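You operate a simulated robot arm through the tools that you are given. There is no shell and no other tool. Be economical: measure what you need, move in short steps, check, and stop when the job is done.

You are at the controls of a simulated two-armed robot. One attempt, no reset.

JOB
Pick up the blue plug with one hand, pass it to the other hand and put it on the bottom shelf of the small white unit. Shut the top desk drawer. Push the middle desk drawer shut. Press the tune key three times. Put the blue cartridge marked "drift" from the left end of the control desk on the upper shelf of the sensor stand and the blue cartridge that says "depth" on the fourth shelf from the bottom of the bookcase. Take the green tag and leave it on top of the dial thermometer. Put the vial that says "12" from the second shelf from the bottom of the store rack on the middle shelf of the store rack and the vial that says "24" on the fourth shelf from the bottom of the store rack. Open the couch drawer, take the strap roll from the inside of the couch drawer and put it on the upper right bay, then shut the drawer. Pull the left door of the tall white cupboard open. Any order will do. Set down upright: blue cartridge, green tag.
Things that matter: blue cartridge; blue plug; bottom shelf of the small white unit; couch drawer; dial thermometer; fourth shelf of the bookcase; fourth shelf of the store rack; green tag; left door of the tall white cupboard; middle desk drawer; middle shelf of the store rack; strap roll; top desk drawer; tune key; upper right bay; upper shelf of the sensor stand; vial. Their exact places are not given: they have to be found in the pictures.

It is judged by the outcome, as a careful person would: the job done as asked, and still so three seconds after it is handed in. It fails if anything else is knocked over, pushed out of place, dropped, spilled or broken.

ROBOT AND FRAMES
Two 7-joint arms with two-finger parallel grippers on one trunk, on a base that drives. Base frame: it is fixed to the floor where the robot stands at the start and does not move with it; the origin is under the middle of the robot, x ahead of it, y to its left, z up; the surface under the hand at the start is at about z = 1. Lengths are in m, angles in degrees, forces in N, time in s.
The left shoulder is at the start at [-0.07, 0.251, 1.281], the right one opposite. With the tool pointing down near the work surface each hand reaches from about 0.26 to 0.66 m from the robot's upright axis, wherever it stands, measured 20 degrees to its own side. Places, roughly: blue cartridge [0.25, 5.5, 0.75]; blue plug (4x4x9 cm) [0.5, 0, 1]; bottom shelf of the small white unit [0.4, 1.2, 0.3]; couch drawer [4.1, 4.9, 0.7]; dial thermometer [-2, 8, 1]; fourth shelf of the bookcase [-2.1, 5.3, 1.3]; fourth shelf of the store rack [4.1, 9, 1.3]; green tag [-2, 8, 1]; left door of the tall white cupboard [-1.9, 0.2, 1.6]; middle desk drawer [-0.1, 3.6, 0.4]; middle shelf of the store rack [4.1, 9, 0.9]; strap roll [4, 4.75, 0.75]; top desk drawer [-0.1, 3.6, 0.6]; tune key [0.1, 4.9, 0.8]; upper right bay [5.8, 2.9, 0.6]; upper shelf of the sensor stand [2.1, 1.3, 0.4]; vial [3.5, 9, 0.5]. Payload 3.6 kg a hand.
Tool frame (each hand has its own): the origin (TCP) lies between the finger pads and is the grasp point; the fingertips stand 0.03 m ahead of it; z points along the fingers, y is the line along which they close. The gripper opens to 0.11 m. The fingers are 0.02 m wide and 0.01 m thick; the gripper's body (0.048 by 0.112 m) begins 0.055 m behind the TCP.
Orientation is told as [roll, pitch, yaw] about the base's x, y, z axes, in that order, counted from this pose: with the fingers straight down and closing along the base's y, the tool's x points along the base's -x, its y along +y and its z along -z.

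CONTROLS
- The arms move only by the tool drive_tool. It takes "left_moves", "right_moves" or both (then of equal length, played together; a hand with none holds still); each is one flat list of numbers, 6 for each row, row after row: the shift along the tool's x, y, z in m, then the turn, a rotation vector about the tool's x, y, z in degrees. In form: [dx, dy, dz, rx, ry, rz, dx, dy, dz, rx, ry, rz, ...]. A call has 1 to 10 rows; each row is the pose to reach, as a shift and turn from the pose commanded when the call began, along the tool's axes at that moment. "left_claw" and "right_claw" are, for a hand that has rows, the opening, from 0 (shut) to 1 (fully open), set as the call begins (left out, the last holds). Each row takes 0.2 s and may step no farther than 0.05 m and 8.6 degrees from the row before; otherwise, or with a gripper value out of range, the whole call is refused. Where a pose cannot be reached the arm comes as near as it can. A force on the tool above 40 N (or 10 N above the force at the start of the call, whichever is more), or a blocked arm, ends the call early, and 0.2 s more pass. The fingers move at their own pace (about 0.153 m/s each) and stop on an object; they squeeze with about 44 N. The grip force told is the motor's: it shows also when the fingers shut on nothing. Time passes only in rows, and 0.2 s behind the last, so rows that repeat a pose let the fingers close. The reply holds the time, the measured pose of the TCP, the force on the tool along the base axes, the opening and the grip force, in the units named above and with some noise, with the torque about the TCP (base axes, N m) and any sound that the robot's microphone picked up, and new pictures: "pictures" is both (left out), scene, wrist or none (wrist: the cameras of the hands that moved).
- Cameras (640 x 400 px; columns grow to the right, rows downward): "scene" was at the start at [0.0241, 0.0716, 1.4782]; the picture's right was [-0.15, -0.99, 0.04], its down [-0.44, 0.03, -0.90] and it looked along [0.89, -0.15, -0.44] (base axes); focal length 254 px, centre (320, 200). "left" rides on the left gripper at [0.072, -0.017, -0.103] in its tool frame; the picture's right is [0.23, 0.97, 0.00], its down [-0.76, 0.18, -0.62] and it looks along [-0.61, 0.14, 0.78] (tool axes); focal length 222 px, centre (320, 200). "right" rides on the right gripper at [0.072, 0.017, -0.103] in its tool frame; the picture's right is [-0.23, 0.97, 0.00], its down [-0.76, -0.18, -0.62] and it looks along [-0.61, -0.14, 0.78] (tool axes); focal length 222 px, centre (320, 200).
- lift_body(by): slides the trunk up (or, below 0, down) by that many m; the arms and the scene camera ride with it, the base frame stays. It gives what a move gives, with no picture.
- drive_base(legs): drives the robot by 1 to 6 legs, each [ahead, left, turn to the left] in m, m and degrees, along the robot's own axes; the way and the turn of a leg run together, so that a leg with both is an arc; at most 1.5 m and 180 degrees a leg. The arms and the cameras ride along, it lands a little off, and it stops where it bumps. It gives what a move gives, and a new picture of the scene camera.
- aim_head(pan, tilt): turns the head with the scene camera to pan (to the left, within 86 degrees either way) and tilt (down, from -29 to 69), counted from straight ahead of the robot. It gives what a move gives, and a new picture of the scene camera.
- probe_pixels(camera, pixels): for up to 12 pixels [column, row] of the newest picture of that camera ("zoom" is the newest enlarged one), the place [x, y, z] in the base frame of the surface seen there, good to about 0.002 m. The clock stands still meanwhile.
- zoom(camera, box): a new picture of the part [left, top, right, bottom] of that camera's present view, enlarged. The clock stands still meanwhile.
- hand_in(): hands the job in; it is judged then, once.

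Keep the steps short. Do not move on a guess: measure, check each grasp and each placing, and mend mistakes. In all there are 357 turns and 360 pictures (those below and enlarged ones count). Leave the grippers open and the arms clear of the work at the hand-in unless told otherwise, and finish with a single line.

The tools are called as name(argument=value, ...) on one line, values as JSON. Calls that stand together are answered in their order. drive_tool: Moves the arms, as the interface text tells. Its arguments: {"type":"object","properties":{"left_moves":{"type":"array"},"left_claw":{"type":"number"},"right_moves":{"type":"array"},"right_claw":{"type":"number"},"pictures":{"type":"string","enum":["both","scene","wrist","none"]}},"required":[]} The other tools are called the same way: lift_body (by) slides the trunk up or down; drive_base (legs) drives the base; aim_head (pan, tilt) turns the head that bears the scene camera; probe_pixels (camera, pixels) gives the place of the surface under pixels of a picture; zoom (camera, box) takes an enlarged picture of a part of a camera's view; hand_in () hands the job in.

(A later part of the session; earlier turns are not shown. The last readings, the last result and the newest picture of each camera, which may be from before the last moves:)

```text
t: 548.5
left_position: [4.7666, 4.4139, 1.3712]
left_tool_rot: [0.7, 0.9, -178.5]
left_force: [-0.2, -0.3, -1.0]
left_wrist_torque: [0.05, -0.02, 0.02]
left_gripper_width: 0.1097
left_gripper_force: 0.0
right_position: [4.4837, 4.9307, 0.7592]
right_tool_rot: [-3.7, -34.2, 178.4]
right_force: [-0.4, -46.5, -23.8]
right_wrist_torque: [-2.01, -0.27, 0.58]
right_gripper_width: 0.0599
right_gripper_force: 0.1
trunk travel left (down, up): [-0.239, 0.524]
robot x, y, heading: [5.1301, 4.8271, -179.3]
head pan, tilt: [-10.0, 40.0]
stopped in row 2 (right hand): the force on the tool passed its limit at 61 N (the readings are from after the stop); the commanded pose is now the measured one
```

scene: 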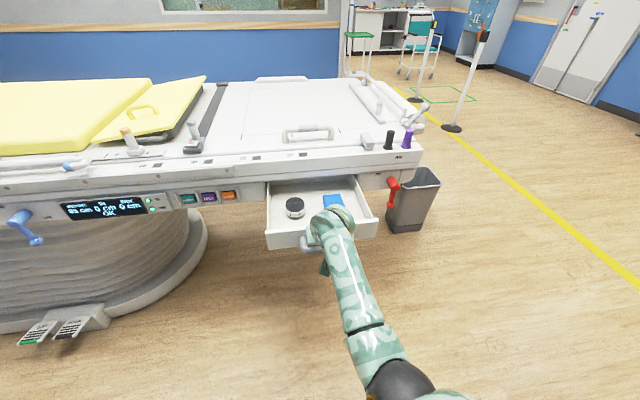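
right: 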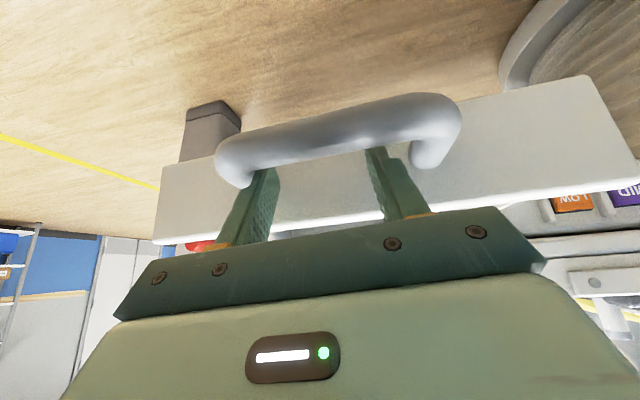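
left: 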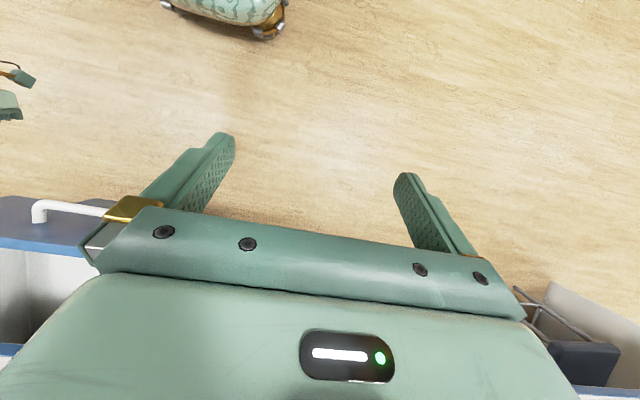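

The fingers opened inside the handle; close them again, then lift out.

drive_tool(right_moves=[0, 0, 0, 0, 0, 0, 0, 0, 0, 0, 0, 0, 0, 0, 0, 0, 0, 0], right_claw=0, pictures="none")

drive_tool(right_moves=[0, 0, -0.02, 0, 0, 0, 0, 0, -0.04, 0, 0, 0, 0, 0, -0.06, 0, 0, 0, 0, 0, -0.08, 0, 0, 0, 0, 0, -0.1, 0, 0, 0, 0, 0, -0.12, 0, 0, 0], pictures="both")

```text
t: 549.3
left_position: [4.7658, 4.4257, 1.3765]
left_tool_rot: [1.0, 0.7, -178.9]
left_force: [-0.5, -0.1, 0.0]
left_wrist_torque: [0.01, 0.02, 0.01]
left_gripper_width: 0.11
left_gripper_force: 0.1
right_position: [4.4873, 4.9441, 0.7631]
right_tool_rot: [-4.1, -34.6, 177.9]
right_force: [0.3, -0.2, -0.4]
right_wrist_torque: [0.01, 0.0, 0.03]
right_gripper_width: 0.0001
right_gripper_force: 38.2
trunk travel left (down, up): [-0.239, 0.524]
robot x, y, heading: [5.134, 4.8268, -179.3]
head pan, tilt: [-10.0, 40.0]
```

```text
t: 550.8
left_position: [4.7657, 4.426, 1.3758]
left_tool_rot: [1.1, 0.7, -178.9]
left_force: [0.2, 0.6, 0.0]
left_wrist_torque: [-0.02, -0.01, 0.01]
left_gripper_width: 0.1099
left_gripper_force: 0.0
right_position: [4.5209, 4.9578, 0.9213]
right_tool_rot: [-6.5, -42.3, 177.8]
right_force: [0.2, -0.3, 0.3]
right_wrist_torque: [0.0, 0.02, 0.02]
right_gripper_width: 0.0
right_gripper_force: 37.8
trunk travel left (down, up): [-0.239, 0.524]
robot x, y, heading: [5.1343, 4.8269, -179.3]
head pan, tilt: [-10.0, 40.0]
stopped in row 6 (right hand): the arm was blocked; the commanded pose is now the measured one
```

scene: 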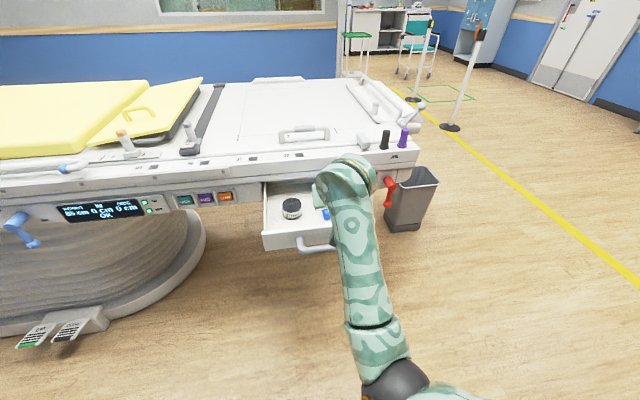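
right: 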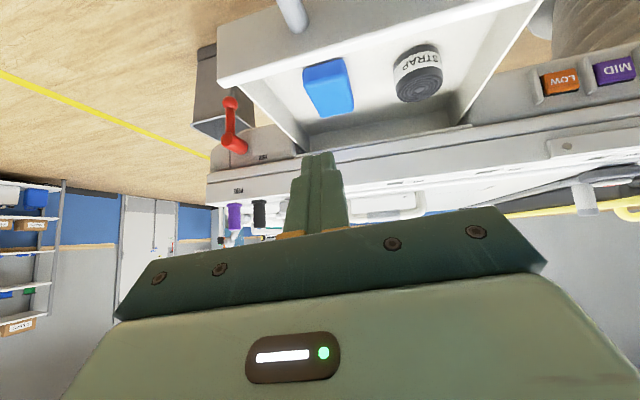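

Free. Measure the strap roll from this view.

probe_pixels(camera="right", pixels=[[422, 88], [415, 62], [398, 80], [440, 75], [425, 100], [410, 50], [350, 85], [445, 120], [300, 40], [490, 60]])

zoom(camera="right", box=[250, 0, 570, 160])

```text
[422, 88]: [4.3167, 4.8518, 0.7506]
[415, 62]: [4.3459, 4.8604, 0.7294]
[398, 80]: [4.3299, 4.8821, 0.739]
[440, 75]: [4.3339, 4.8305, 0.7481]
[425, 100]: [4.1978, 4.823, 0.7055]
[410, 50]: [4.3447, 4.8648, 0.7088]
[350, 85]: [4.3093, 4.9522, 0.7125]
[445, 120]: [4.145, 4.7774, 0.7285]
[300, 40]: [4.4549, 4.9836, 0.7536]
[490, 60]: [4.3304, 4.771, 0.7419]
```

```text
2.00 times, centred on (410, 80) of right
```

zoom: 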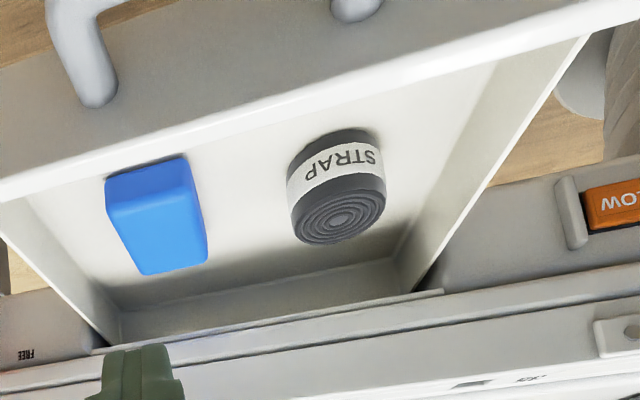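

Roll centre (4.314, 4.852), top z 0.751, Ø64 mm. Position above it with the base.

drive_base(legs=[[0.0, 0.106, 0], [0.18, 0, 0]])

drive_tool(right_moves=[0, 0, 0, -1.5, 3.5, 0, 0.0, 0, 0, -3, 7, 0, 0, 0, 0, -4.5, 11, 0, 0, 0, 0, -5.5, 15, 0, 0, 0, 0, -6, 19, 0, 0, 0, 0, -6, 22, 0], right_claw=0.8, pictures="both")

```text
t: 553.1
left_position: [4.5866, 4.3196, 1.3741]
left_tool_rot: [1.0, 0.8, -179.0]
left_force: [-1.0, -0.6, -0.9]
left_wrist_torque: [0.03, -0.06, -0.02]
left_gripper_width: 0.11
left_gripper_force: 0.0
right_position: [4.3442, 4.8535, 0.9198]
right_tool_rot: [-6.6, -42.2, 177.8]
right_force: [0.2, 0.6, 0.8]
right_wrist_torque: [0.0, 0.0, 0.04]
right_gripper_width: 0.0005
right_gripper_force: 37.7
trunk travel left (down, up): [-0.239, 0.524]
robot x, y, heading: [4.9548, 4.7257, -179.7]
head pan, tilt: [-10.0, 40.0]
```

scene: 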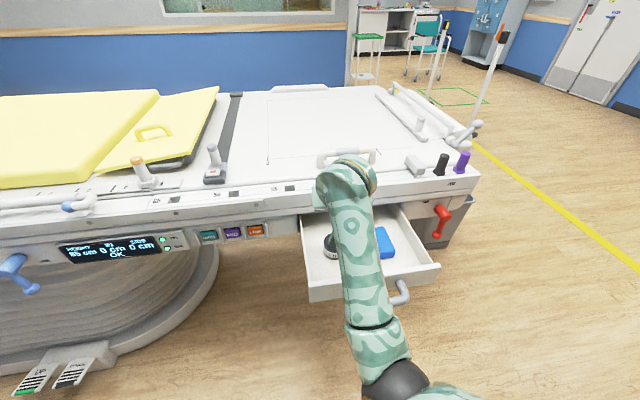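

```text
t: 554.5
left_position: [4.5882, 4.319, 1.3753]
left_tool_rot: [1.0, 0.6, -179.0]
left_force: [0.2, -0.1, 0.4]
left_wrist_torque: [-0.04, 0.02, -0.03]
left_gripper_width: 0.1096
left_gripper_force: 0.1
right_position: [4.3448, 4.852, 0.9206]
right_tool_rot: [0.3, -20.1, 176.5]
right_force: [0.0, 1.0, -0.5]
right_wrist_torque: [-0.03, 0.03, -0.01]
right_gripper_width: 0.0881
right_gripper_force: 0.2
trunk travel left (down, up): [-0.239, 0.524]
robot x, y, heading: [4.9551, 4.727, -179.2]
head pan, tilt: [-10.0, 40.0]
```

scene: 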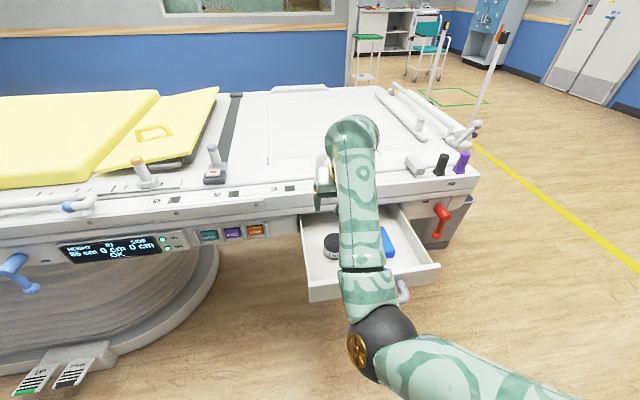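
right: 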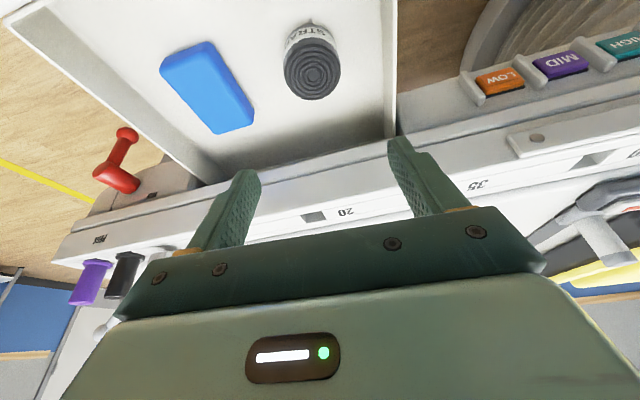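

drive_tool(right_moves=[0.004, 0, 0.0225, 0, 0, 0, 0.008, 0, 0.045, 0, 0, 0, 0.012, 0, 0.0675, 0, 0, 0, 0.016, 0, 0.09, 0, 0, 0, 0.02, 0, 0.1125, 0, 0, 0, 0.024, 0, 0.135, 0, 0, 0, 0.028, 0, 0.157, 0, 0, 0, 0.032, 0, 0.175, 0, 0, 0], pictures="both")

```text
t: 556.3
left_position: [4.5893, 4.3214, 1.3758]
left_tool_rot: [1.1, 0.7, -179.0]
left_force: [0.0, -0.2, -0.1]
left_wrist_torque: [0.01, -0.01, -0.04]
left_gripper_width: 0.11
left_gripper_force: 0.1
right_position: [4.3134, 4.8545, 0.7465]
right_tool_rot: [0.2, -20.2, 176.4]
right_force: [0.4, 0.7, 0.1]
right_wrist_torque: [0.01, 0.03, 0.02]
right_gripper_width: 0.0878
right_gripper_force: 0.0
trunk travel left (down, up): [-0.239, 0.524]
robot x, y, heading: [4.9578, 4.7211, -179.5]
head pan, tilt: [-10.0, 40.0]
```

scene: 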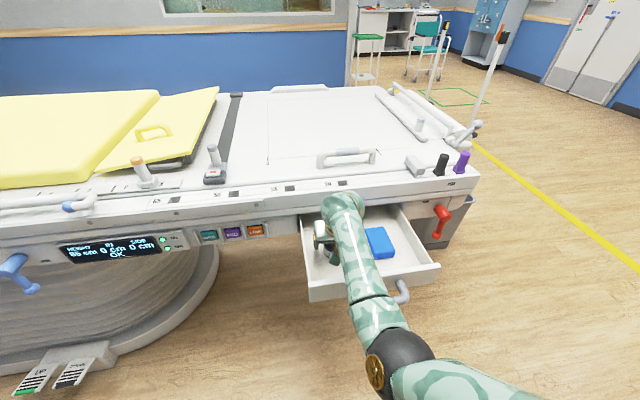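
right: 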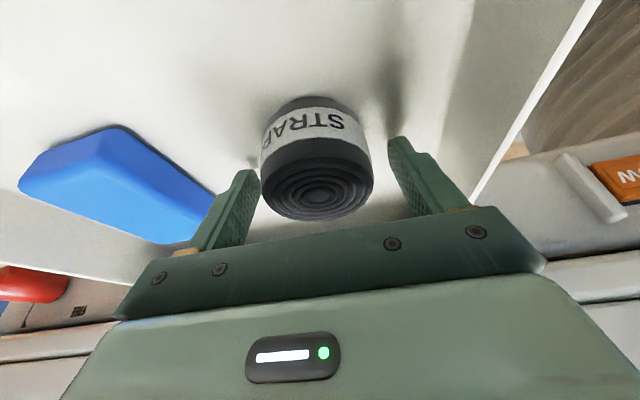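

drive_tool(right_moves=[0, 0, 0.004, 0, 0, 0, 0, 0, 0.004, 0, 0, 0, 0, 0, 0.004, 0, 0, 0, 0, 0, 0.004, 0, 0, 0], right_claw=0, pictures="none")

drive_tool(right_moves=[-0.005, 0, -0.02, 0, 0, 0, -0.01, 0, -0.04, 0, 0, 0, -0.015, 0, -0.06, 0, 0, 0, -0.02, 0, -0.08, 0, 0, 0, -0.025, 0, -0.1, 0, 0, 0, -0.03, 0, -0.12, 0, 0, 0, -0.035, 0, -0.14, 0, 0, 0, -0.04, 0, -0.16, 0, 0, 0], pictures="both")

```text
t: 557.3
left_position: [4.5891, 4.3201, 1.3763]
left_tool_rot: [1.0, 0.6, -179.0]
left_force: [0.5, -0.8, 0.8]
left_wrist_torque: [0.04, 0.0, 0.0]
left_gripper_width: 0.1101
left_gripper_force: 0.1
right_position: [4.3135, 4.8535, 0.7436]
right_tool_rot: [0.2, -20.5, 176.3]
right_force: [-0.4, 1.7, 20.8]
right_wrist_torque: [0.48, -0.27, -0.01]
right_gripper_width: 0.0626
right_gripper_force: 43.9
trunk travel left (down, up): [-0.239, 0.524]
robot x, y, heading: [4.9554, 4.7209, -179.5]
head pan, tilt: [-10.0, 40.0]
```

```text
t: 559.1
left_position: [4.5883, 4.3209, 1.3761]
left_tool_rot: [1.1, 0.7, -179.0]
left_force: [0.6, 0.2, 0.3]
left_wrist_torque: [-0.03, -0.05, 0.02]
left_gripper_width: 0.1101
left_gripper_force: 0.0
right_position: [4.3285, 4.8546, 0.9051]
right_tool_rot: [0.3, -20.2, 176.4]
right_force: [0.2, 0.1, 0.4]
right_wrist_torque: [0.0, 0.0, 0.0]
right_gripper_width: 0.0626
right_gripper_force: 44.0
trunk travel left (down, up): [-0.239, 0.524]
robot x, y, heading: [4.9556, 4.7215, -179.8]
head pan, tilt: [-10.0, 40.0]
```

scene: 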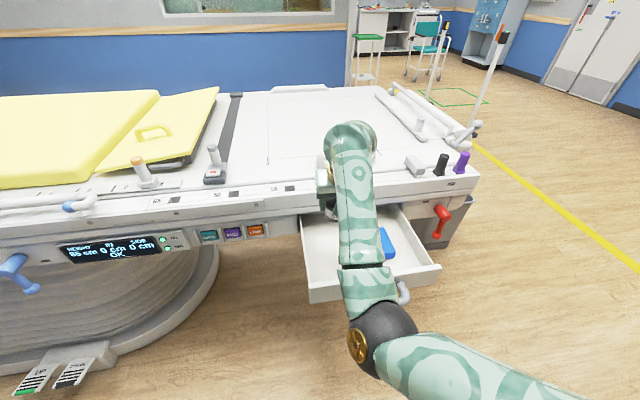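
right: 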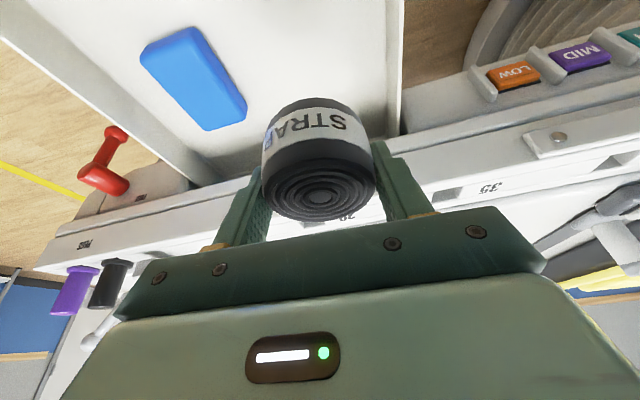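

Strap roll is held (62.6 mm). Raise the trunk and turn to face south to look at the bays on the east wall.

lift_body(by=0.15)

drive_base(legs=[[0.0, 0.2, 0], [0, 0, 90]])

aim_head(pan=45, tilt=28)

```text
t: 560.8
left_position: [4.5878, 4.3211, 1.5259]
left_tool_rot: [1.0, 0.8, -179.1]
left_force: [0.9, -0.3, 1.3]
left_wrist_torque: [0.0, -0.02, 0.07]
left_gripper_width: 0.11
left_gripper_force: 0.0
right_position: [4.3294, 4.8524, 1.0544]
right_tool_rot: [0.3, -20.2, 176.4]
right_force: [0.5, 0.3, -0.7]
right_wrist_torque: [-0.01, -0.01, -0.06]
right_gripper_width: 0.0629
right_gripper_force: 44.4
trunk travel left (down, up): [-0.389, 0.374]
robot x, y, heading: [4.9579, 4.722, -179.5]
head pan, tilt: [-10.0, 40.0]
```

```text
t: 566.2
left_position: [5.3567, 4.1563, 1.5261]
left_tool_rot: [1.1, 0.7, -89.3]
left_force: [0.0, 0.0, -0.2]
left_wrist_torque: [-0.03, -0.01, 0.02]
left_gripper_width: 0.1098
left_gripper_force: 0.0
right_position: [4.824, 3.9011, 1.0534]
right_tool_rot: [0.2, -20.2, -94.1]
right_force: [-0.7, 0.3, -0.6]
right_wrist_torque: [0.0, 0.0, 0.01]
right_gripper_width: 0.0625
right_gripper_force: 44.2
trunk travel left (down, up): [-0.389, 0.374]
robot x, y, heading: [4.9573, 4.5264, -89.7]
head pan, tilt: [-10.0, 40.0]
```

scene: 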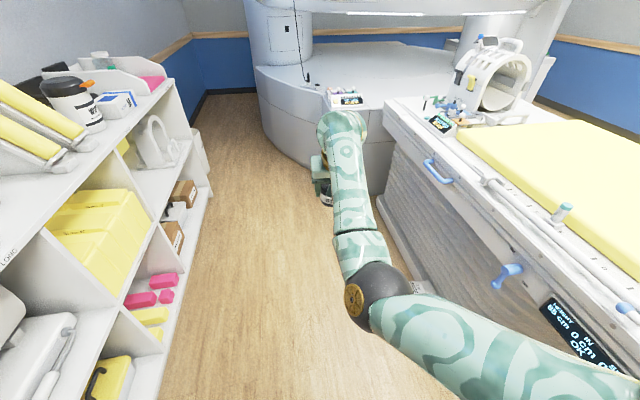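

```text
t: 567.4
left_position: [5.3571, 4.1553, 1.5257]
left_tool_rot: [0.9, 0.7, -89.4]
left_force: [-0.2, 0.7, 0.5]
left_wrist_torque: [0.0, 0.01, -0.01]
left_gripper_width: 0.11
left_gripper_force: 0.1
right_position: [4.8238, 3.9013, 1.0556]
right_tool_rot: [0.3, -20.1, -94.0]
right_force: [-0.2, 0.2, -0.7]
right_wrist_torque: [0.0, 0.0, -0.01]
right_gripper_width: 0.0627
right_gripper_force: 43.8
trunk travel left (down, up): [-0.389, 0.374]
robot x, y, heading: [4.9584, 4.5259, -89.9]
head pan, tilt: [45.0, 28.0]
```

scene: 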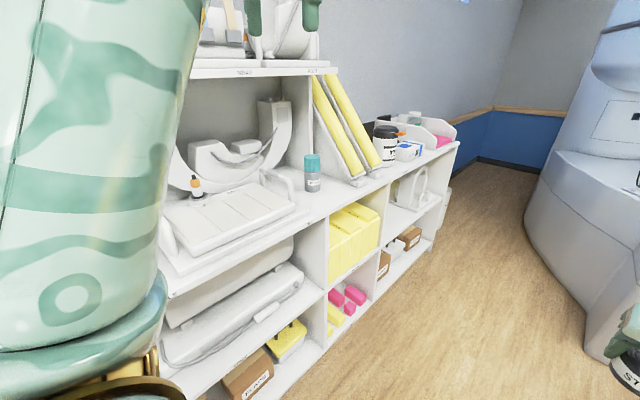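

probe_pixels(camera="scene", pixels=[[400, 170], [440, 160], [395, 225], [425, 195], [410, 215], [400, 190], [330, 220], [385, 200], [455, 145], [370, 205], [300, 215], [420, 240]])

zoom(camera="scene", box=[330, 110, 490, 290])

```text
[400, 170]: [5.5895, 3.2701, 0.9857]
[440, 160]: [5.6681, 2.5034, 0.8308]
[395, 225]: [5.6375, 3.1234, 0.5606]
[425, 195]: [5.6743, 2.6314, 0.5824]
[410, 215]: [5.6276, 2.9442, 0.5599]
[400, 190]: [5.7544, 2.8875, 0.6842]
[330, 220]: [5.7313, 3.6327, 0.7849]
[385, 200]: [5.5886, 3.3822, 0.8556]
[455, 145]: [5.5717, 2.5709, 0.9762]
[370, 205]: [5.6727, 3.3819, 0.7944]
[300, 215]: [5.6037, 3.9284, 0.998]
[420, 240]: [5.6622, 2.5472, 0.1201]
```

```text
2.22 times, centred on (410, 200) of scene
```

zoom: 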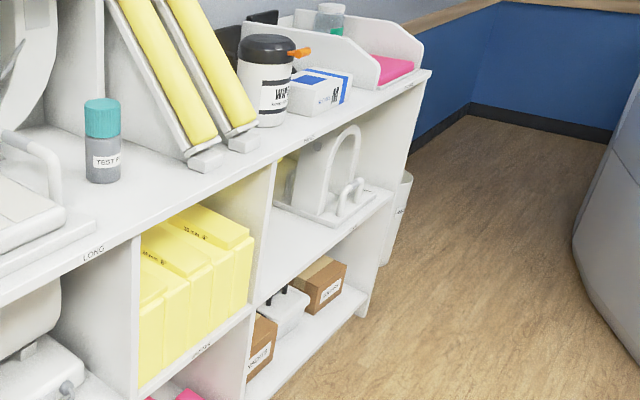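

Upper right bay: shelf z = 0.56, front x≈5.59, y 2.57–3.33; free area at its north end (y≈3.22). Turn to face east at a safe distance and move alongside.

drive_base(legs=[[0.25, -0.14, 0], [0, 0, 90], [0, -0.6, 0]])

aim_head(pan=-25, tilt=40)

```text
t: 576.3
left_position: [5.1932, 4.084, 1.5262]
left_tool_rot: [1.0, 0.7, 1.5]
left_force: [-0.2, -0.3, 0.5]
left_wrist_torque: [0.02, 0.02, 0.01]
left_gripper_width: 0.11
left_gripper_force: 0.1
right_position: [5.4559, 3.5537, 1.0544]
right_tool_rot: [0.3, -20.1, -3.1]
right_force: [-0.3, -0.1, 0.0]
right_wrist_torque: [-0.01, 0.02, 0.05]
right_gripper_width: 0.0623
right_gripper_force: 44.0
trunk travel left (down, up): [-0.389, 0.374]
robot x, y, heading: [4.8299, 3.6799, 0.8]
head pan, tilt: [45.0, 28.0]
```

scene: 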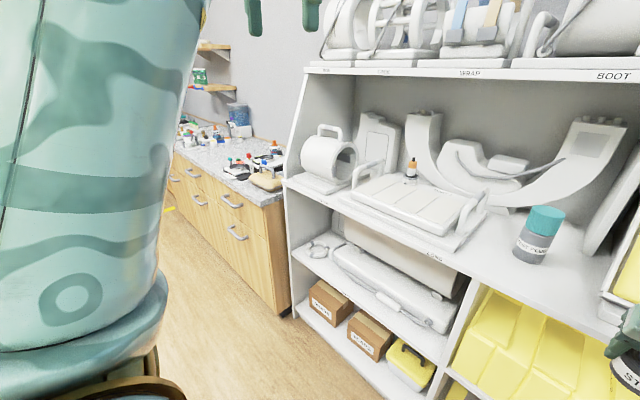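

```text
t: 577.7
left_position: [5.1938, 4.0841, 1.5254]
left_tool_rot: [0.9, 0.6, 1.6]
left_force: [-0.4, 0.1, -0.1]
left_wrist_torque: [-0.02, -0.01, 0.02]
left_gripper_width: 0.1101
left_gripper_force: 0.0
right_position: [5.4568, 3.5528, 1.0551]
right_tool_rot: [0.4, -20.3, -3.0]
right_force: [-0.3, 0.9, 0.0]
right_wrist_torque: [-0.01, 0.0, -0.03]
right_gripper_width: 0.0626
right_gripper_force: 44.0
trunk travel left (down, up): [-0.389, 0.374]
robot x, y, heading: [4.8305, 3.6765, 0.9]
head pan, tilt: [-25.0, 40.0]
```

scene: 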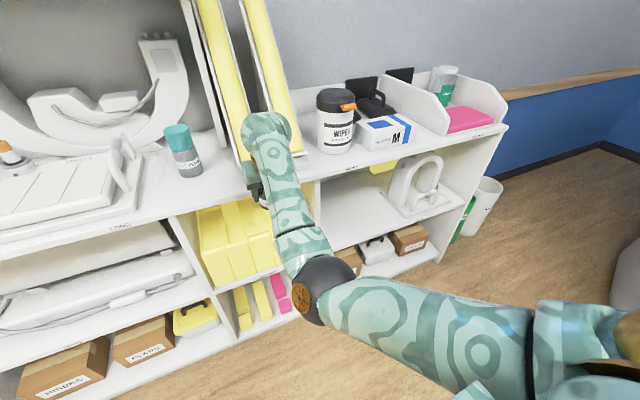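

Strafe to y≈3.22 and lower the trunk outside the bay.

drive_base(legs=[[-0.05, -0.33, -0.5]])

lift_body(by=-0.38)

aim_head(pan=-15, tilt=30)

```text
t: 579.9
left_position: [5.1526, 3.7523, 1.5253]
left_tool_rot: [1.1, 0.8, 0.6]
left_force: [0.2, -0.3, 0.7]
left_wrist_torque: [0.01, -0.02, 0.01]
left_gripper_width: 0.1102
left_gripper_force: 0.1
right_position: [5.4088, 3.2192, 1.0552]
right_tool_rot: [0.3, -20.2, -4.0]
right_force: [0.4, -0.9, -0.6]
right_wrist_torque: [0.01, 0.01, -0.02]
right_gripper_width: 0.0624
right_gripper_force: 44.1
trunk travel left (down, up): [-0.389, 0.374]
robot x, y, heading: [4.7856, 3.3536, -0.1]
head pan, tilt: [-25.0, 40.0]
```

scene: 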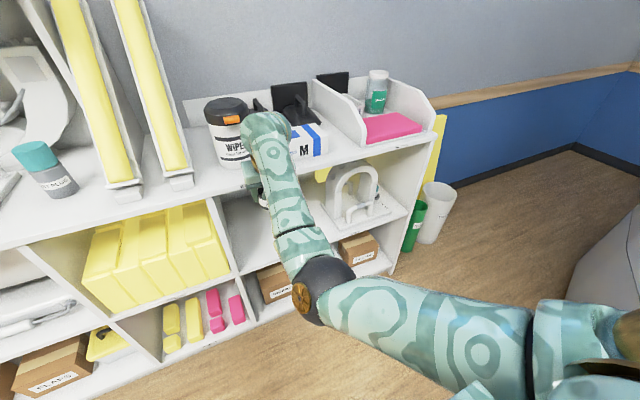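

```text
t: 583.5
left_position: [5.3183, 3.7533, 1.0449]
left_tool_rot: [1.4, 18.2, 0.6]
left_force: [0.0, 0.3, -0.6]
left_wrist_torque: [-0.05, -0.04, 0.01]
left_gripper_width: 0.11
left_gripper_force: 0.0
right_position: [5.4169, 3.2193, 0.6359]
right_tool_rot: [-0.1, -15.2, -3.7]
right_force: [0.1, -0.2, -0.9]
right_wrist_torque: [-0.01, 0.01, 0.0]
right_gripper_width: 0.0624
right_gripper_force: 44.3
trunk travel left (down, up): [-0.009, 0.754]
robot x, y, heading: [4.7891, 3.3537, -0.1]
head pan, tilt: [-25.0, 40.0]
```

```text
t: 584.2
left_position: [5.3186, 3.7539, 1.0446]
left_tool_rot: [1.3, 18.3, 0.6]
left_force: [-0.3, 0.9, -0.5]
left_wrist_torque: [0.0, 0.01, -0.02]
left_gripper_width: 0.1102
left_gripper_force: 0.1
right_position: [5.4152, 3.2193, 0.6362]
right_tool_rot: [-0.1, -15.2, -3.9]
right_force: [-0.6, -0.1, -0.8]
right_wrist_torque: [-0.01, -0.01, 0.01]
right_gripper_width: 0.0622
right_gripper_force: 43.9
trunk travel left (down, up): [-0.009, 0.754]
robot x, y, heading: [4.7874, 3.3533, 0.1]
head pan, tilt: [-15.0, 30.0]
```

scene: 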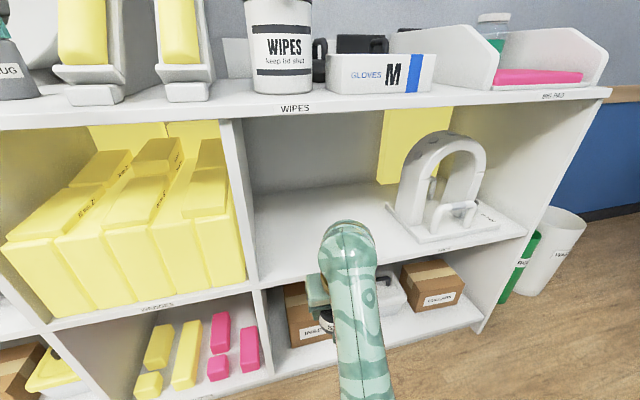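

Raise the left hand out of the way, then drive the roll into the bay.

drive_tool(left_moves=[0.02, 0, -0.03, 0, 0, 0, 0.04, 0, -0.06, 0, 0, 0, 0.06, 0, -0.09, 0, 0, 0, 0.08, 0, -0.12, 0, 0, 0, 0.1, 0, -0.16, 0, 0, 0, 0.12, 0, -0.2, 0, 0, 0, 0.14, 0, -0.23, 0, 0, 0], pictures="none")

drive_base(legs=[[0.18, 0, 0]])

zoom(camera="right", box=[0, 0, 640, 400])

```text
t: 585.9
left_position: [5.2172, 3.7766, 1.0816]
left_tool_rot: [1.6, 18.2, 0.7]
left_force: [-0.5, -0.2, -0.3]
left_wrist_torque: [-0.02, 0.03, -0.01]
left_gripper_width: 0.1101
left_gripper_force: 0.0
left hand out of reach, approached as far as the arm can: row 1, 2, 3, 4, 5, 6, 7
right_position: [5.4167, 3.2204, 0.6352]
right_tool_rot: [-0.1, -15.2, -3.9]
right_force: [-0.8, 0.0, -1.0]
right_wrist_torque: [0.04, 0.01, 0.02]
right_gripper_width: 0.0624
right_gripper_force: 43.8
trunk travel left (down, up): [-0.009, 0.754]
robot x, y, heading: [4.7803, 3.3514, 0.1]
head pan, tilt: [-15.0, 30.0]
```

```text
t: 587.4
left_position: [5.4007, 3.777, 1.0808]
left_tool_rot: [1.5, 18.4, 0.6]
left_force: [-0.6, 0.1, 0.3]
left_wrist_torque: [-0.01, 0.02, 0.0]
left_gripper_width: 0.11
left_gripper_force: 0.0
right_position: [5.5959, 3.2182, 0.6346]
right_tool_rot: [-0.1, -15.2, -4.0]
right_force: [-0.2, -0.5, -0.3]
right_wrist_torque: [-0.03, 0.0, 0.0]
right_gripper_width: 0.0625
right_gripper_force: 43.5
trunk travel left (down, up): [-0.009, 0.754]
robot x, y, heading: [4.9668, 3.3581, -0.1]
head pan, tilt: [-15.0, 30.0]
```

scene: 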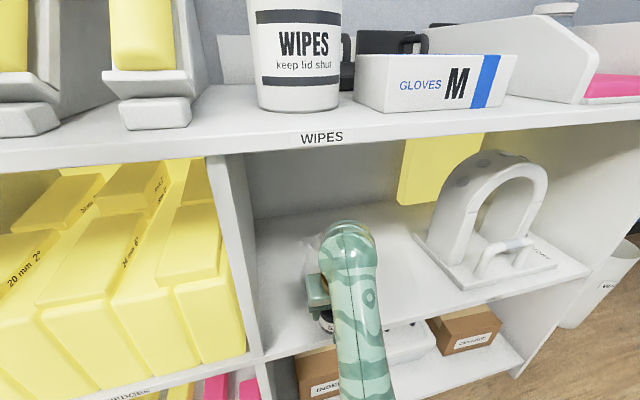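

```text
1.00 times, centred on (320, 200) of right (not enlarged: the box is as wide or as high as the picture)
```

zoom: 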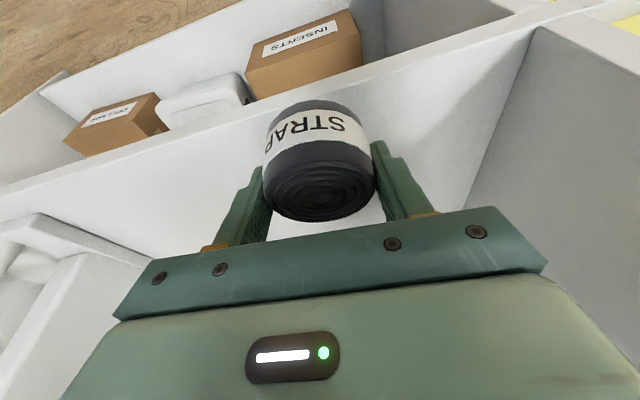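

drive_base(legs=[[0.075, 0, 0]])

drive_tool(right_moves=[0.004, 0, 0.0145, 0, 0, 0, 0.0078, 0, 0.028, 0, 0, 0, 0.0088, 0, 0.0325, 0, 0, 0], pictures="both")

```text
t: 588.4
left_position: [5.4762, 3.7764, 1.0799]
left_tool_rot: [1.5, 18.2, 0.5]
left_force: [1.1, 0.0, -0.1]
left_wrist_torque: [-0.03, 0.05, 0.0]
left_gripper_width: 0.1103
left_gripper_force: 0.0
right_position: [5.6722, 3.2176, 0.6331]
right_tool_rot: [0.0, -15.1, -4.0]
right_force: [0.3, 0.6, -1.2]
right_wrist_torque: [0.0, 0.03, -0.02]
right_gripper_width: 0.0624
right_gripper_force: 44.0
trunk travel left (down, up): [-0.009, 0.754]
robot x, y, heading: [5.0384, 3.3511, -0.2]
head pan, tilt: [-15.0, 30.0]
```

scene: 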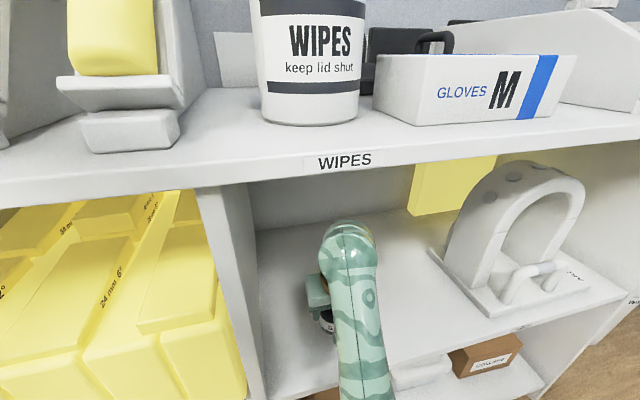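

```text
t: 589.2
left_position: [5.474, 3.777, 1.0816]
left_tool_rot: [1.4, 18.3, 0.6]
left_force: [-0.4, -0.2, -0.2]
left_wrist_torque: [0.0, -0.02, 0.02]
left_gripper_width: 0.1099
left_gripper_force: 0.1
right_position: [5.6709, 3.2176, 0.6031]
right_tool_rot: [-0.1, -15.5, -4.0]
right_force: [1.1, -1.8, 10.3]
right_wrist_torque: [-0.1, -0.33, -0.05]
right_gripper_width: 0.0623
right_gripper_force: 44.0
trunk travel left (down, up): [-0.009, 0.754]
robot x, y, heading: [5.0424, 3.3552, -0.4]
head pan, tilt: [-15.0, 30.0]
```

scene: 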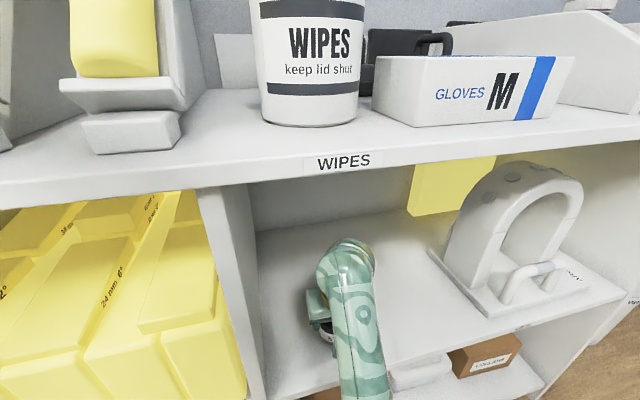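
right: 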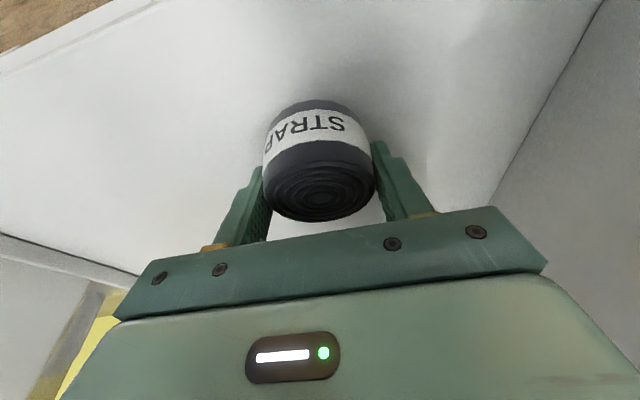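

Touching the shelf (10 N). Release and lift off.

drive_tool(right_moves=[0, 0, 0, 0, 0, 0, 0, 0, 0, 0, 0, 0, -0.004, 0, -0.0193, 0, 0, 0, -0.01, 0, -0.0386, 0, 0, 0, -0.0155, 0, -0.058, 0, 0, 0], right_claw=0.78, pictures="wrist")

drive_base(legs=[[-0.28, 0, 0]])

zoom(camera="scene", box=[200, 130, 520, 330])

```text
t: 590.4
left_position: [5.4744, 3.776, 1.081]
left_tool_rot: [1.5, 18.3, 0.6]
left_force: [0.6, 0.3, 0.0]
left_wrist_torque: [0.0, 0.03, 0.01]
left_gripper_width: 0.11
left_gripper_force: 0.0
right_position: [5.6807, 3.2186, 0.6464]
right_tool_rot: [-0.1, -15.4, -4.0]
right_force: [0.6, -0.1, 0.0]
right_wrist_torque: [0.02, 0.0, 0.03]
right_gripper_width: 0.0861
right_gripper_force: 0.1
right hand out of reach, approached as far as the arm can: row 5
trunk travel left (down, up): [-0.009, 0.754]
robot x, y, heading: [5.0415, 3.3526, -0.1]
head pan, tilt: [-15.0, 30.0]
```

right: 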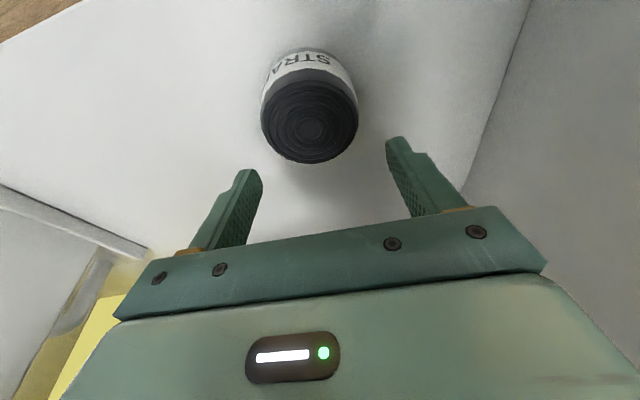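

```text
t: 592.4
left_position: [5.1914, 3.7756, 1.0821]
left_tool_rot: [1.4, 18.2, 0.6]
left_force: [0.0, 0.9, 0.1]
left_wrist_torque: [-0.02, -0.02, -0.05]
left_gripper_width: 0.1101
left_gripper_force: 0.0
right_position: [5.398, 3.2183, 0.6452]
right_tool_rot: [-0.2, -15.3, -4.0]
right_force: [-0.1, 0.3, -0.3]
right_wrist_torque: [-0.01, 0.0, 0.03]
right_gripper_width: 0.0859
right_gripper_force: 0.0
trunk travel left (down, up): [-0.009, 0.754]
robot x, y, heading: [4.7566, 3.3543, -0.3]
head pan, tilt: [-15.0, 30.0]
```

scene: 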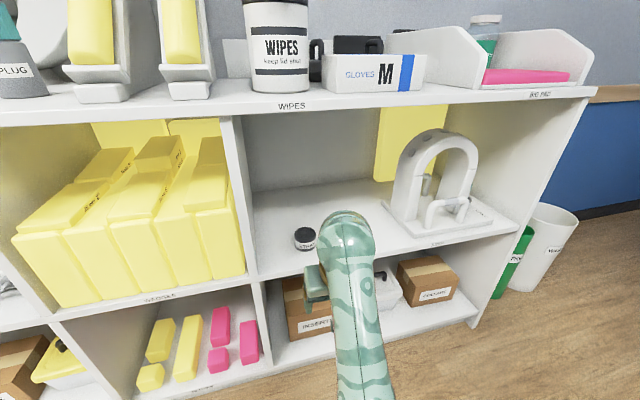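

```text
2.00 times, centred on (360, 230) of scene
```

zoom: 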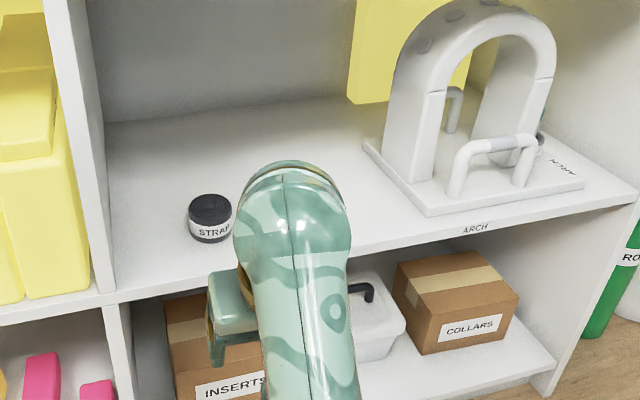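

Strap roll is in the upper right bay. Now shut the drawer: raise the trunk, turn to face west, keep distance.

lift_body(by=0.4)

drive_base(legs=[[0, 0.7, 0], [0, 0, -90], [0, 0, -90], [-0.3, 0, 0]])

aim_head(pan=-25, tilt=38)

```text
t: 596.2
left_position: [5.0705, 3.7763, 1.5486]
left_tool_rot: [1.4, 5.8, 0.5]
left_force: [0.1, 0.3, -0.1]
left_wrist_torque: [0.03, -0.02, -0.02]
left_gripper_width: 0.1101
left_gripper_force: 0.1
right_position: [5.3994, 3.2194, 1.0454]
right_tool_rot: [-0.2, -15.3, -3.9]
right_force: [-1.2, 0.2, 1.0]
right_wrist_torque: [-0.01, -0.01, 0.01]
right_gripper_width: 0.086
right_gripper_force: 0.0
trunk travel left (down, up): [-0.409, 0.354]
robot x, y, heading: [4.7566, 3.3526, 0.1]
head pan, tilt: [-15.0, 30.0]
```

```text
t: 609.3
left_position: [4.7441, 3.6292, 1.5484]
left_tool_rot: [1.3, 5.8, -179.1]
left_force: [0.0, -0.1, -0.4]
left_wrist_torque: [0.01, 0.0, 0.02]
left_gripper_width: 0.1097
left_gripper_force: 0.2
right_position: [4.4096, 4.184, 1.0471]
right_tool_rot: [-0.1, -15.3, 176.4]
right_force: [0.6, -0.2, 0.4]
right_wrist_torque: [0.01, 0.07, 0.01]
right_gripper_width: 0.0856
right_gripper_force: 0.1
trunk travel left (down, up): [-0.409, 0.354]
robot x, y, heading: [5.0517, 4.0567, -179.6]
head pan, tilt: [-15.0, 30.0]
```

scene: 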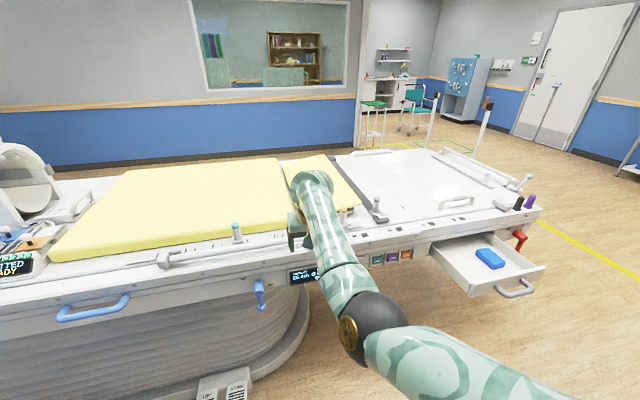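

```text
t: 610.0
left_position: [4.7432, 3.629, 1.5479]
left_tool_rot: [1.4, 5.8, -179.1]
left_force: [-0.6, -0.9, -0.2]
left_wrist_torque: [-0.01, 0.0, -0.01]
left_gripper_width: 0.1101
left_gripper_force: 0.1
right_position: [4.4096, 4.1847, 1.0459]
right_tool_rot: [-0.2, -15.4, 176.4]
right_force: [0.7, -0.1, 0.0]
right_wrist_torque: [0.04, -0.02, 0.01]
right_gripper_width: 0.0858
right_gripper_force: 0.1
trunk travel left (down, up): [-0.409, 0.354]
robot x, y, heading: [5.0524, 4.0536, -179.4]
head pan, tilt: [-25.0, 38.0]
```

scene: 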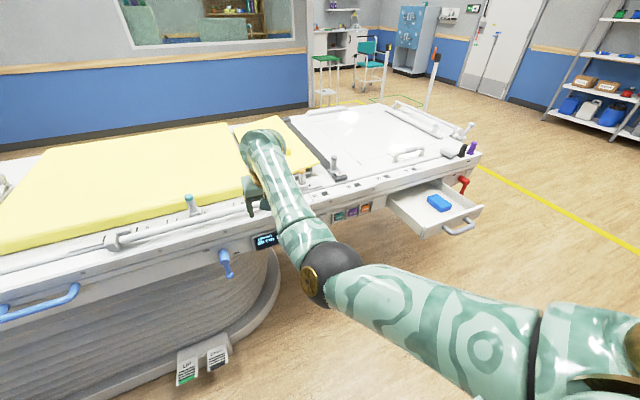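

Move north so the fist is in front of the handle (y≈4.92), staying outside it.

drive_base(legs=[[-0.1, 0, 0], [0, -0.735, 0]])

drive_tool(right_moves=[0.01, 0, 0, 0, 0, 0, 0.02, 0, 0, 0, 0, 0, 0.03, 0, 0, 0, 0, 0], right_claw=0, pictures="none")

aim_head(pan=-10, tilt=45)

```text
t: 614.8
left_position: [4.8367, 4.3695, 1.549]
left_tool_rot: [1.4, 5.9, -179.3]
left_force: [0.2, -1.0, -0.1]
left_wrist_torque: [-0.01, -0.03, -0.04]
left_gripper_width: 0.11
left_gripper_force: 0.0
right_position: [4.5051, 4.9267, 1.0467]
right_tool_rot: [-0.1, -15.3, 176.2]
right_force: [0.4, 0.9, 0.3]
right_wrist_torque: [0.0, 0.01, -0.03]
right_gripper_width: 0.0858
right_gripper_force: 0.1
trunk travel left (down, up): [-0.409, 0.354]
robot x, y, heading: [5.1488, 4.7938, -180.1]
head pan, tilt: [-25.0, 38.0]
```

scene: 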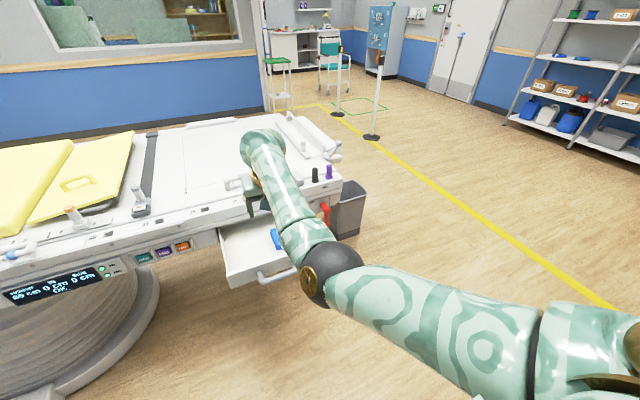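

```text
t: 615.6
left_position: [4.8378, 4.3679, 1.5477]
left_tool_rot: [1.4, 5.9, -179.3]
left_force: [0.6, 0.0, -0.8]
left_wrist_torque: [-0.02, 0.01, 0.02]
left_gripper_width: 0.1103
left_gripper_force: 0.0
right_position: [4.536, 4.9238, 1.0378]
right_tool_rot: [-0.1, -15.4, 176.2]
right_force: [-0.1, 0.5, -0.4]
right_wrist_torque: [-0.02, 0.03, -0.02]
right_gripper_width: 0.0001
right_gripper_force: 37.9
trunk travel left (down, up): [-0.409, 0.354]
robot x, y, heading: [5.1455, 4.7935, -180.0]
head pan, tilt: [-25.0, 38.0]
```

```text
t: 616.4
left_position: [4.8373, 4.3684, 1.5486]
left_tool_rot: [1.4, 5.9, -179.3]
left_force: [0.3, -0.6, -0.5]
left_wrist_torque: [-0.02, 0.01, 0.02]
left_gripper_width: 0.1099
left_gripper_force: 0.0
right_position: [4.535, 4.9231, 1.0378]
right_tool_rot: [-0.2, -15.2, 176.3]
right_force: [-0.2, 0.1, 0.4]
right_wrist_torque: [0.01, -0.02, -0.02]
right_gripper_width: 0.0001
right_gripper_force: 37.3
trunk travel left (down, up): [-0.409, 0.354]
robot x, y, heading: [5.1494, 4.7923, -179.8]
head pan, tilt: [-10.0, 45.0]
```

scene: 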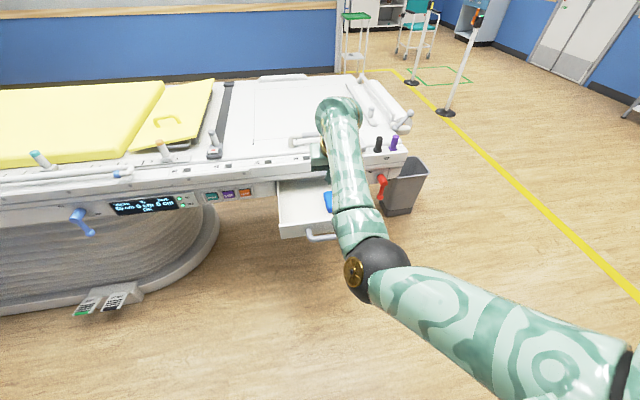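

probe_pixels(camera="scene", pixels=[[320, 239], [310, 236], [300, 228], [285, 225], [330, 236]])

lift_body(by=-0.29)

zoom(camera="right", box=[0, 0, 640, 400])

```text
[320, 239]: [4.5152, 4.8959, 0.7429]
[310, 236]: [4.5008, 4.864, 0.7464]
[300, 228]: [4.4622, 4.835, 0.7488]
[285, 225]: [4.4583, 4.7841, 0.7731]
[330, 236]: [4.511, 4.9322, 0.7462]
```

```text
t: 619.3
left_position: [4.7114, 4.3694, 1.1946]
left_tool_rot: [1.7, 18.4, -179.3]
left_force: [0.0, 1.1, 0.3]
left_wrist_torque: [0.04, 0.0, 0.0]
left_gripper_width: 0.11
left_gripper_force: 0.1
right_position: [4.5341, 4.9246, 0.7486]
right_tool_rot: [-0.1, -15.3, 176.2]
right_force: [0.5, 0.3, 0.3]
right_wrist_torque: [0.01, -0.02, 0.03]
right_gripper_width: 0.0
right_gripper_force: 37.5
trunk travel left (down, up): [-0.119, 0.644]
robot x, y, heading: [5.1487, 4.7935, -180.0]
head pan, tilt: [-10.0, 45.0]
```

```text
1.00 times, centred on (320, 200) of right (not enlarged: the box is as wide or as high as the picture)
```

zoom: 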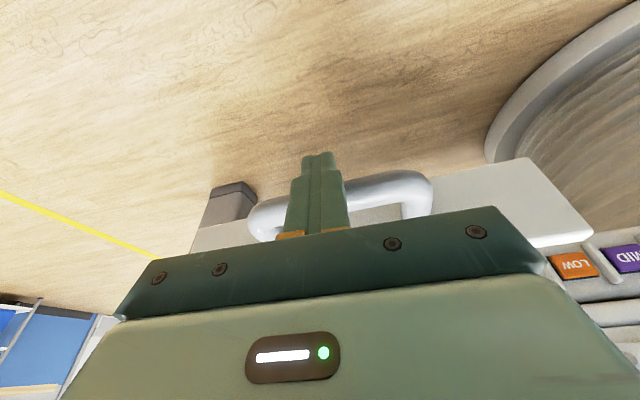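

Push the drawer in with the base.

drive_base(legs=[[0.2, 0, 0], [0.06, 0, 0]])

probe_pixels(camera="scene", pixels=[[285, 230], [300, 235], [260, 230], [380, 220], [310, 240]])

```text
t: 621.5
left_position: [4.4631, 4.3669, 1.1909]
left_tool_rot: [1.7, 18.6, -179.4]
left_force: [0.3, -0.1, 0.7]
left_wrist_torque: [0.04, 0.04, 0.02]
left_gripper_width: 0.11
left_gripper_force: 0.0
right_position: [4.2926, 4.9223, 0.7442]
right_tool_rot: [-0.8, -14.4, 177.1]
right_force: [5.2, 0.9, 0.6]
right_wrist_torque: [-0.03, -0.05, -0.01]
right_gripper_width: 0.0002
right_gripper_force: 37.8
trunk travel left (down, up): [-0.119, 0.644]
robot x, y, heading: [4.8982, 4.7896, -180.3]
head pan, tilt: [-10.0, 45.0]
stopped in leg 2: the force on the tool passed its limit at 153 N (the readings are from after the stop); the commanded pose is now the measured one
```

scene: 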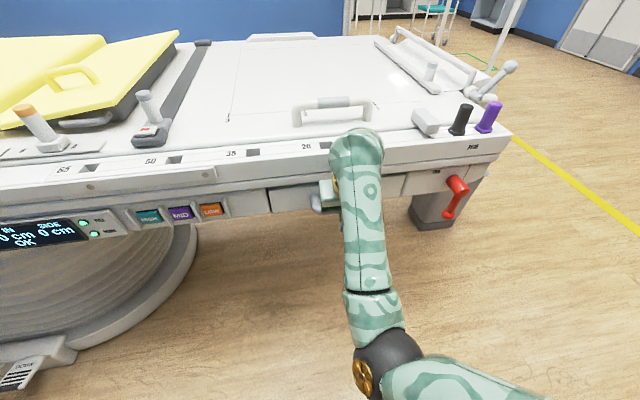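

```text
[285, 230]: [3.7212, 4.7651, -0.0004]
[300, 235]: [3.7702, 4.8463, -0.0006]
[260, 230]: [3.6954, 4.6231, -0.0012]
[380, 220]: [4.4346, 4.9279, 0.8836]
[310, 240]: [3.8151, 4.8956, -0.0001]
```

probe_pixels(camera="scene", pixels=[[290, 200], [280, 205], [245, 205], [395, 185], [320, 203], [430, 180]])

drive_base(legs=[[-0.2, 0, 0]])

zoom(camera="scene", box=[200, 140, 440, 260])

```text
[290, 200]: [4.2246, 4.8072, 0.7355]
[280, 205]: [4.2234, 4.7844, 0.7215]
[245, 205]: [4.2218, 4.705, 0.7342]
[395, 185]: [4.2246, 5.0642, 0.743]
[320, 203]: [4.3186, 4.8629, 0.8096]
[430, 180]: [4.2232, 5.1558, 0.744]
```

```text
t: 623.1
left_position: [4.6645, 4.3677, 1.1937]
left_tool_rot: [1.6, 18.6, -179.6]
left_force: [0.2, -0.8, 1.0]
left_wrist_torque: [-0.01, 0.03, 0.03]
left_gripper_width: 0.1101
left_gripper_force: 0.0
right_position: [4.4941, 4.924, 0.7451]
right_tool_rot: [-0.7, -14.4, 176.8]
right_force: [0.2, -1.0, -0.3]
right_wrist_torque: [-0.04, 0.04, 0.0]
right_gripper_width: 0.0
right_gripper_force: 37.4
trunk travel left (down, up): [-0.119, 0.644]
robot x, y, heading: [5.1047, 4.7908, 180.2]
head pan, tilt: [-10.0, 45.0]
```

scene: 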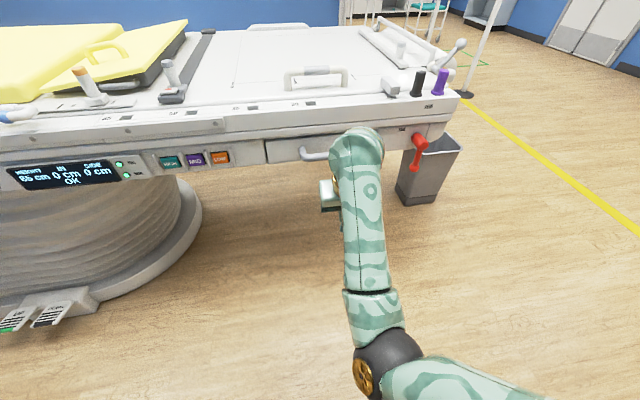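

```text
2.67 times, centred on (320, 200) of scene
```

zoom: 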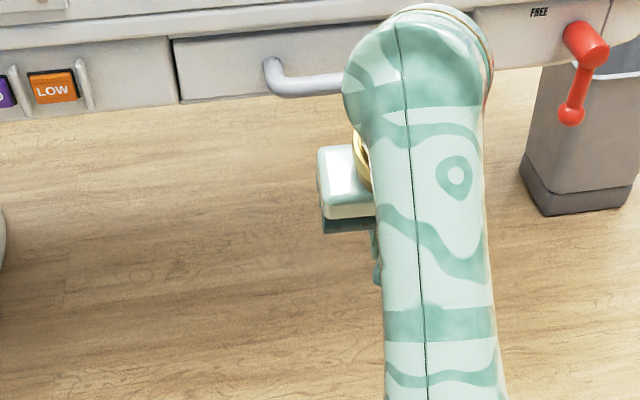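

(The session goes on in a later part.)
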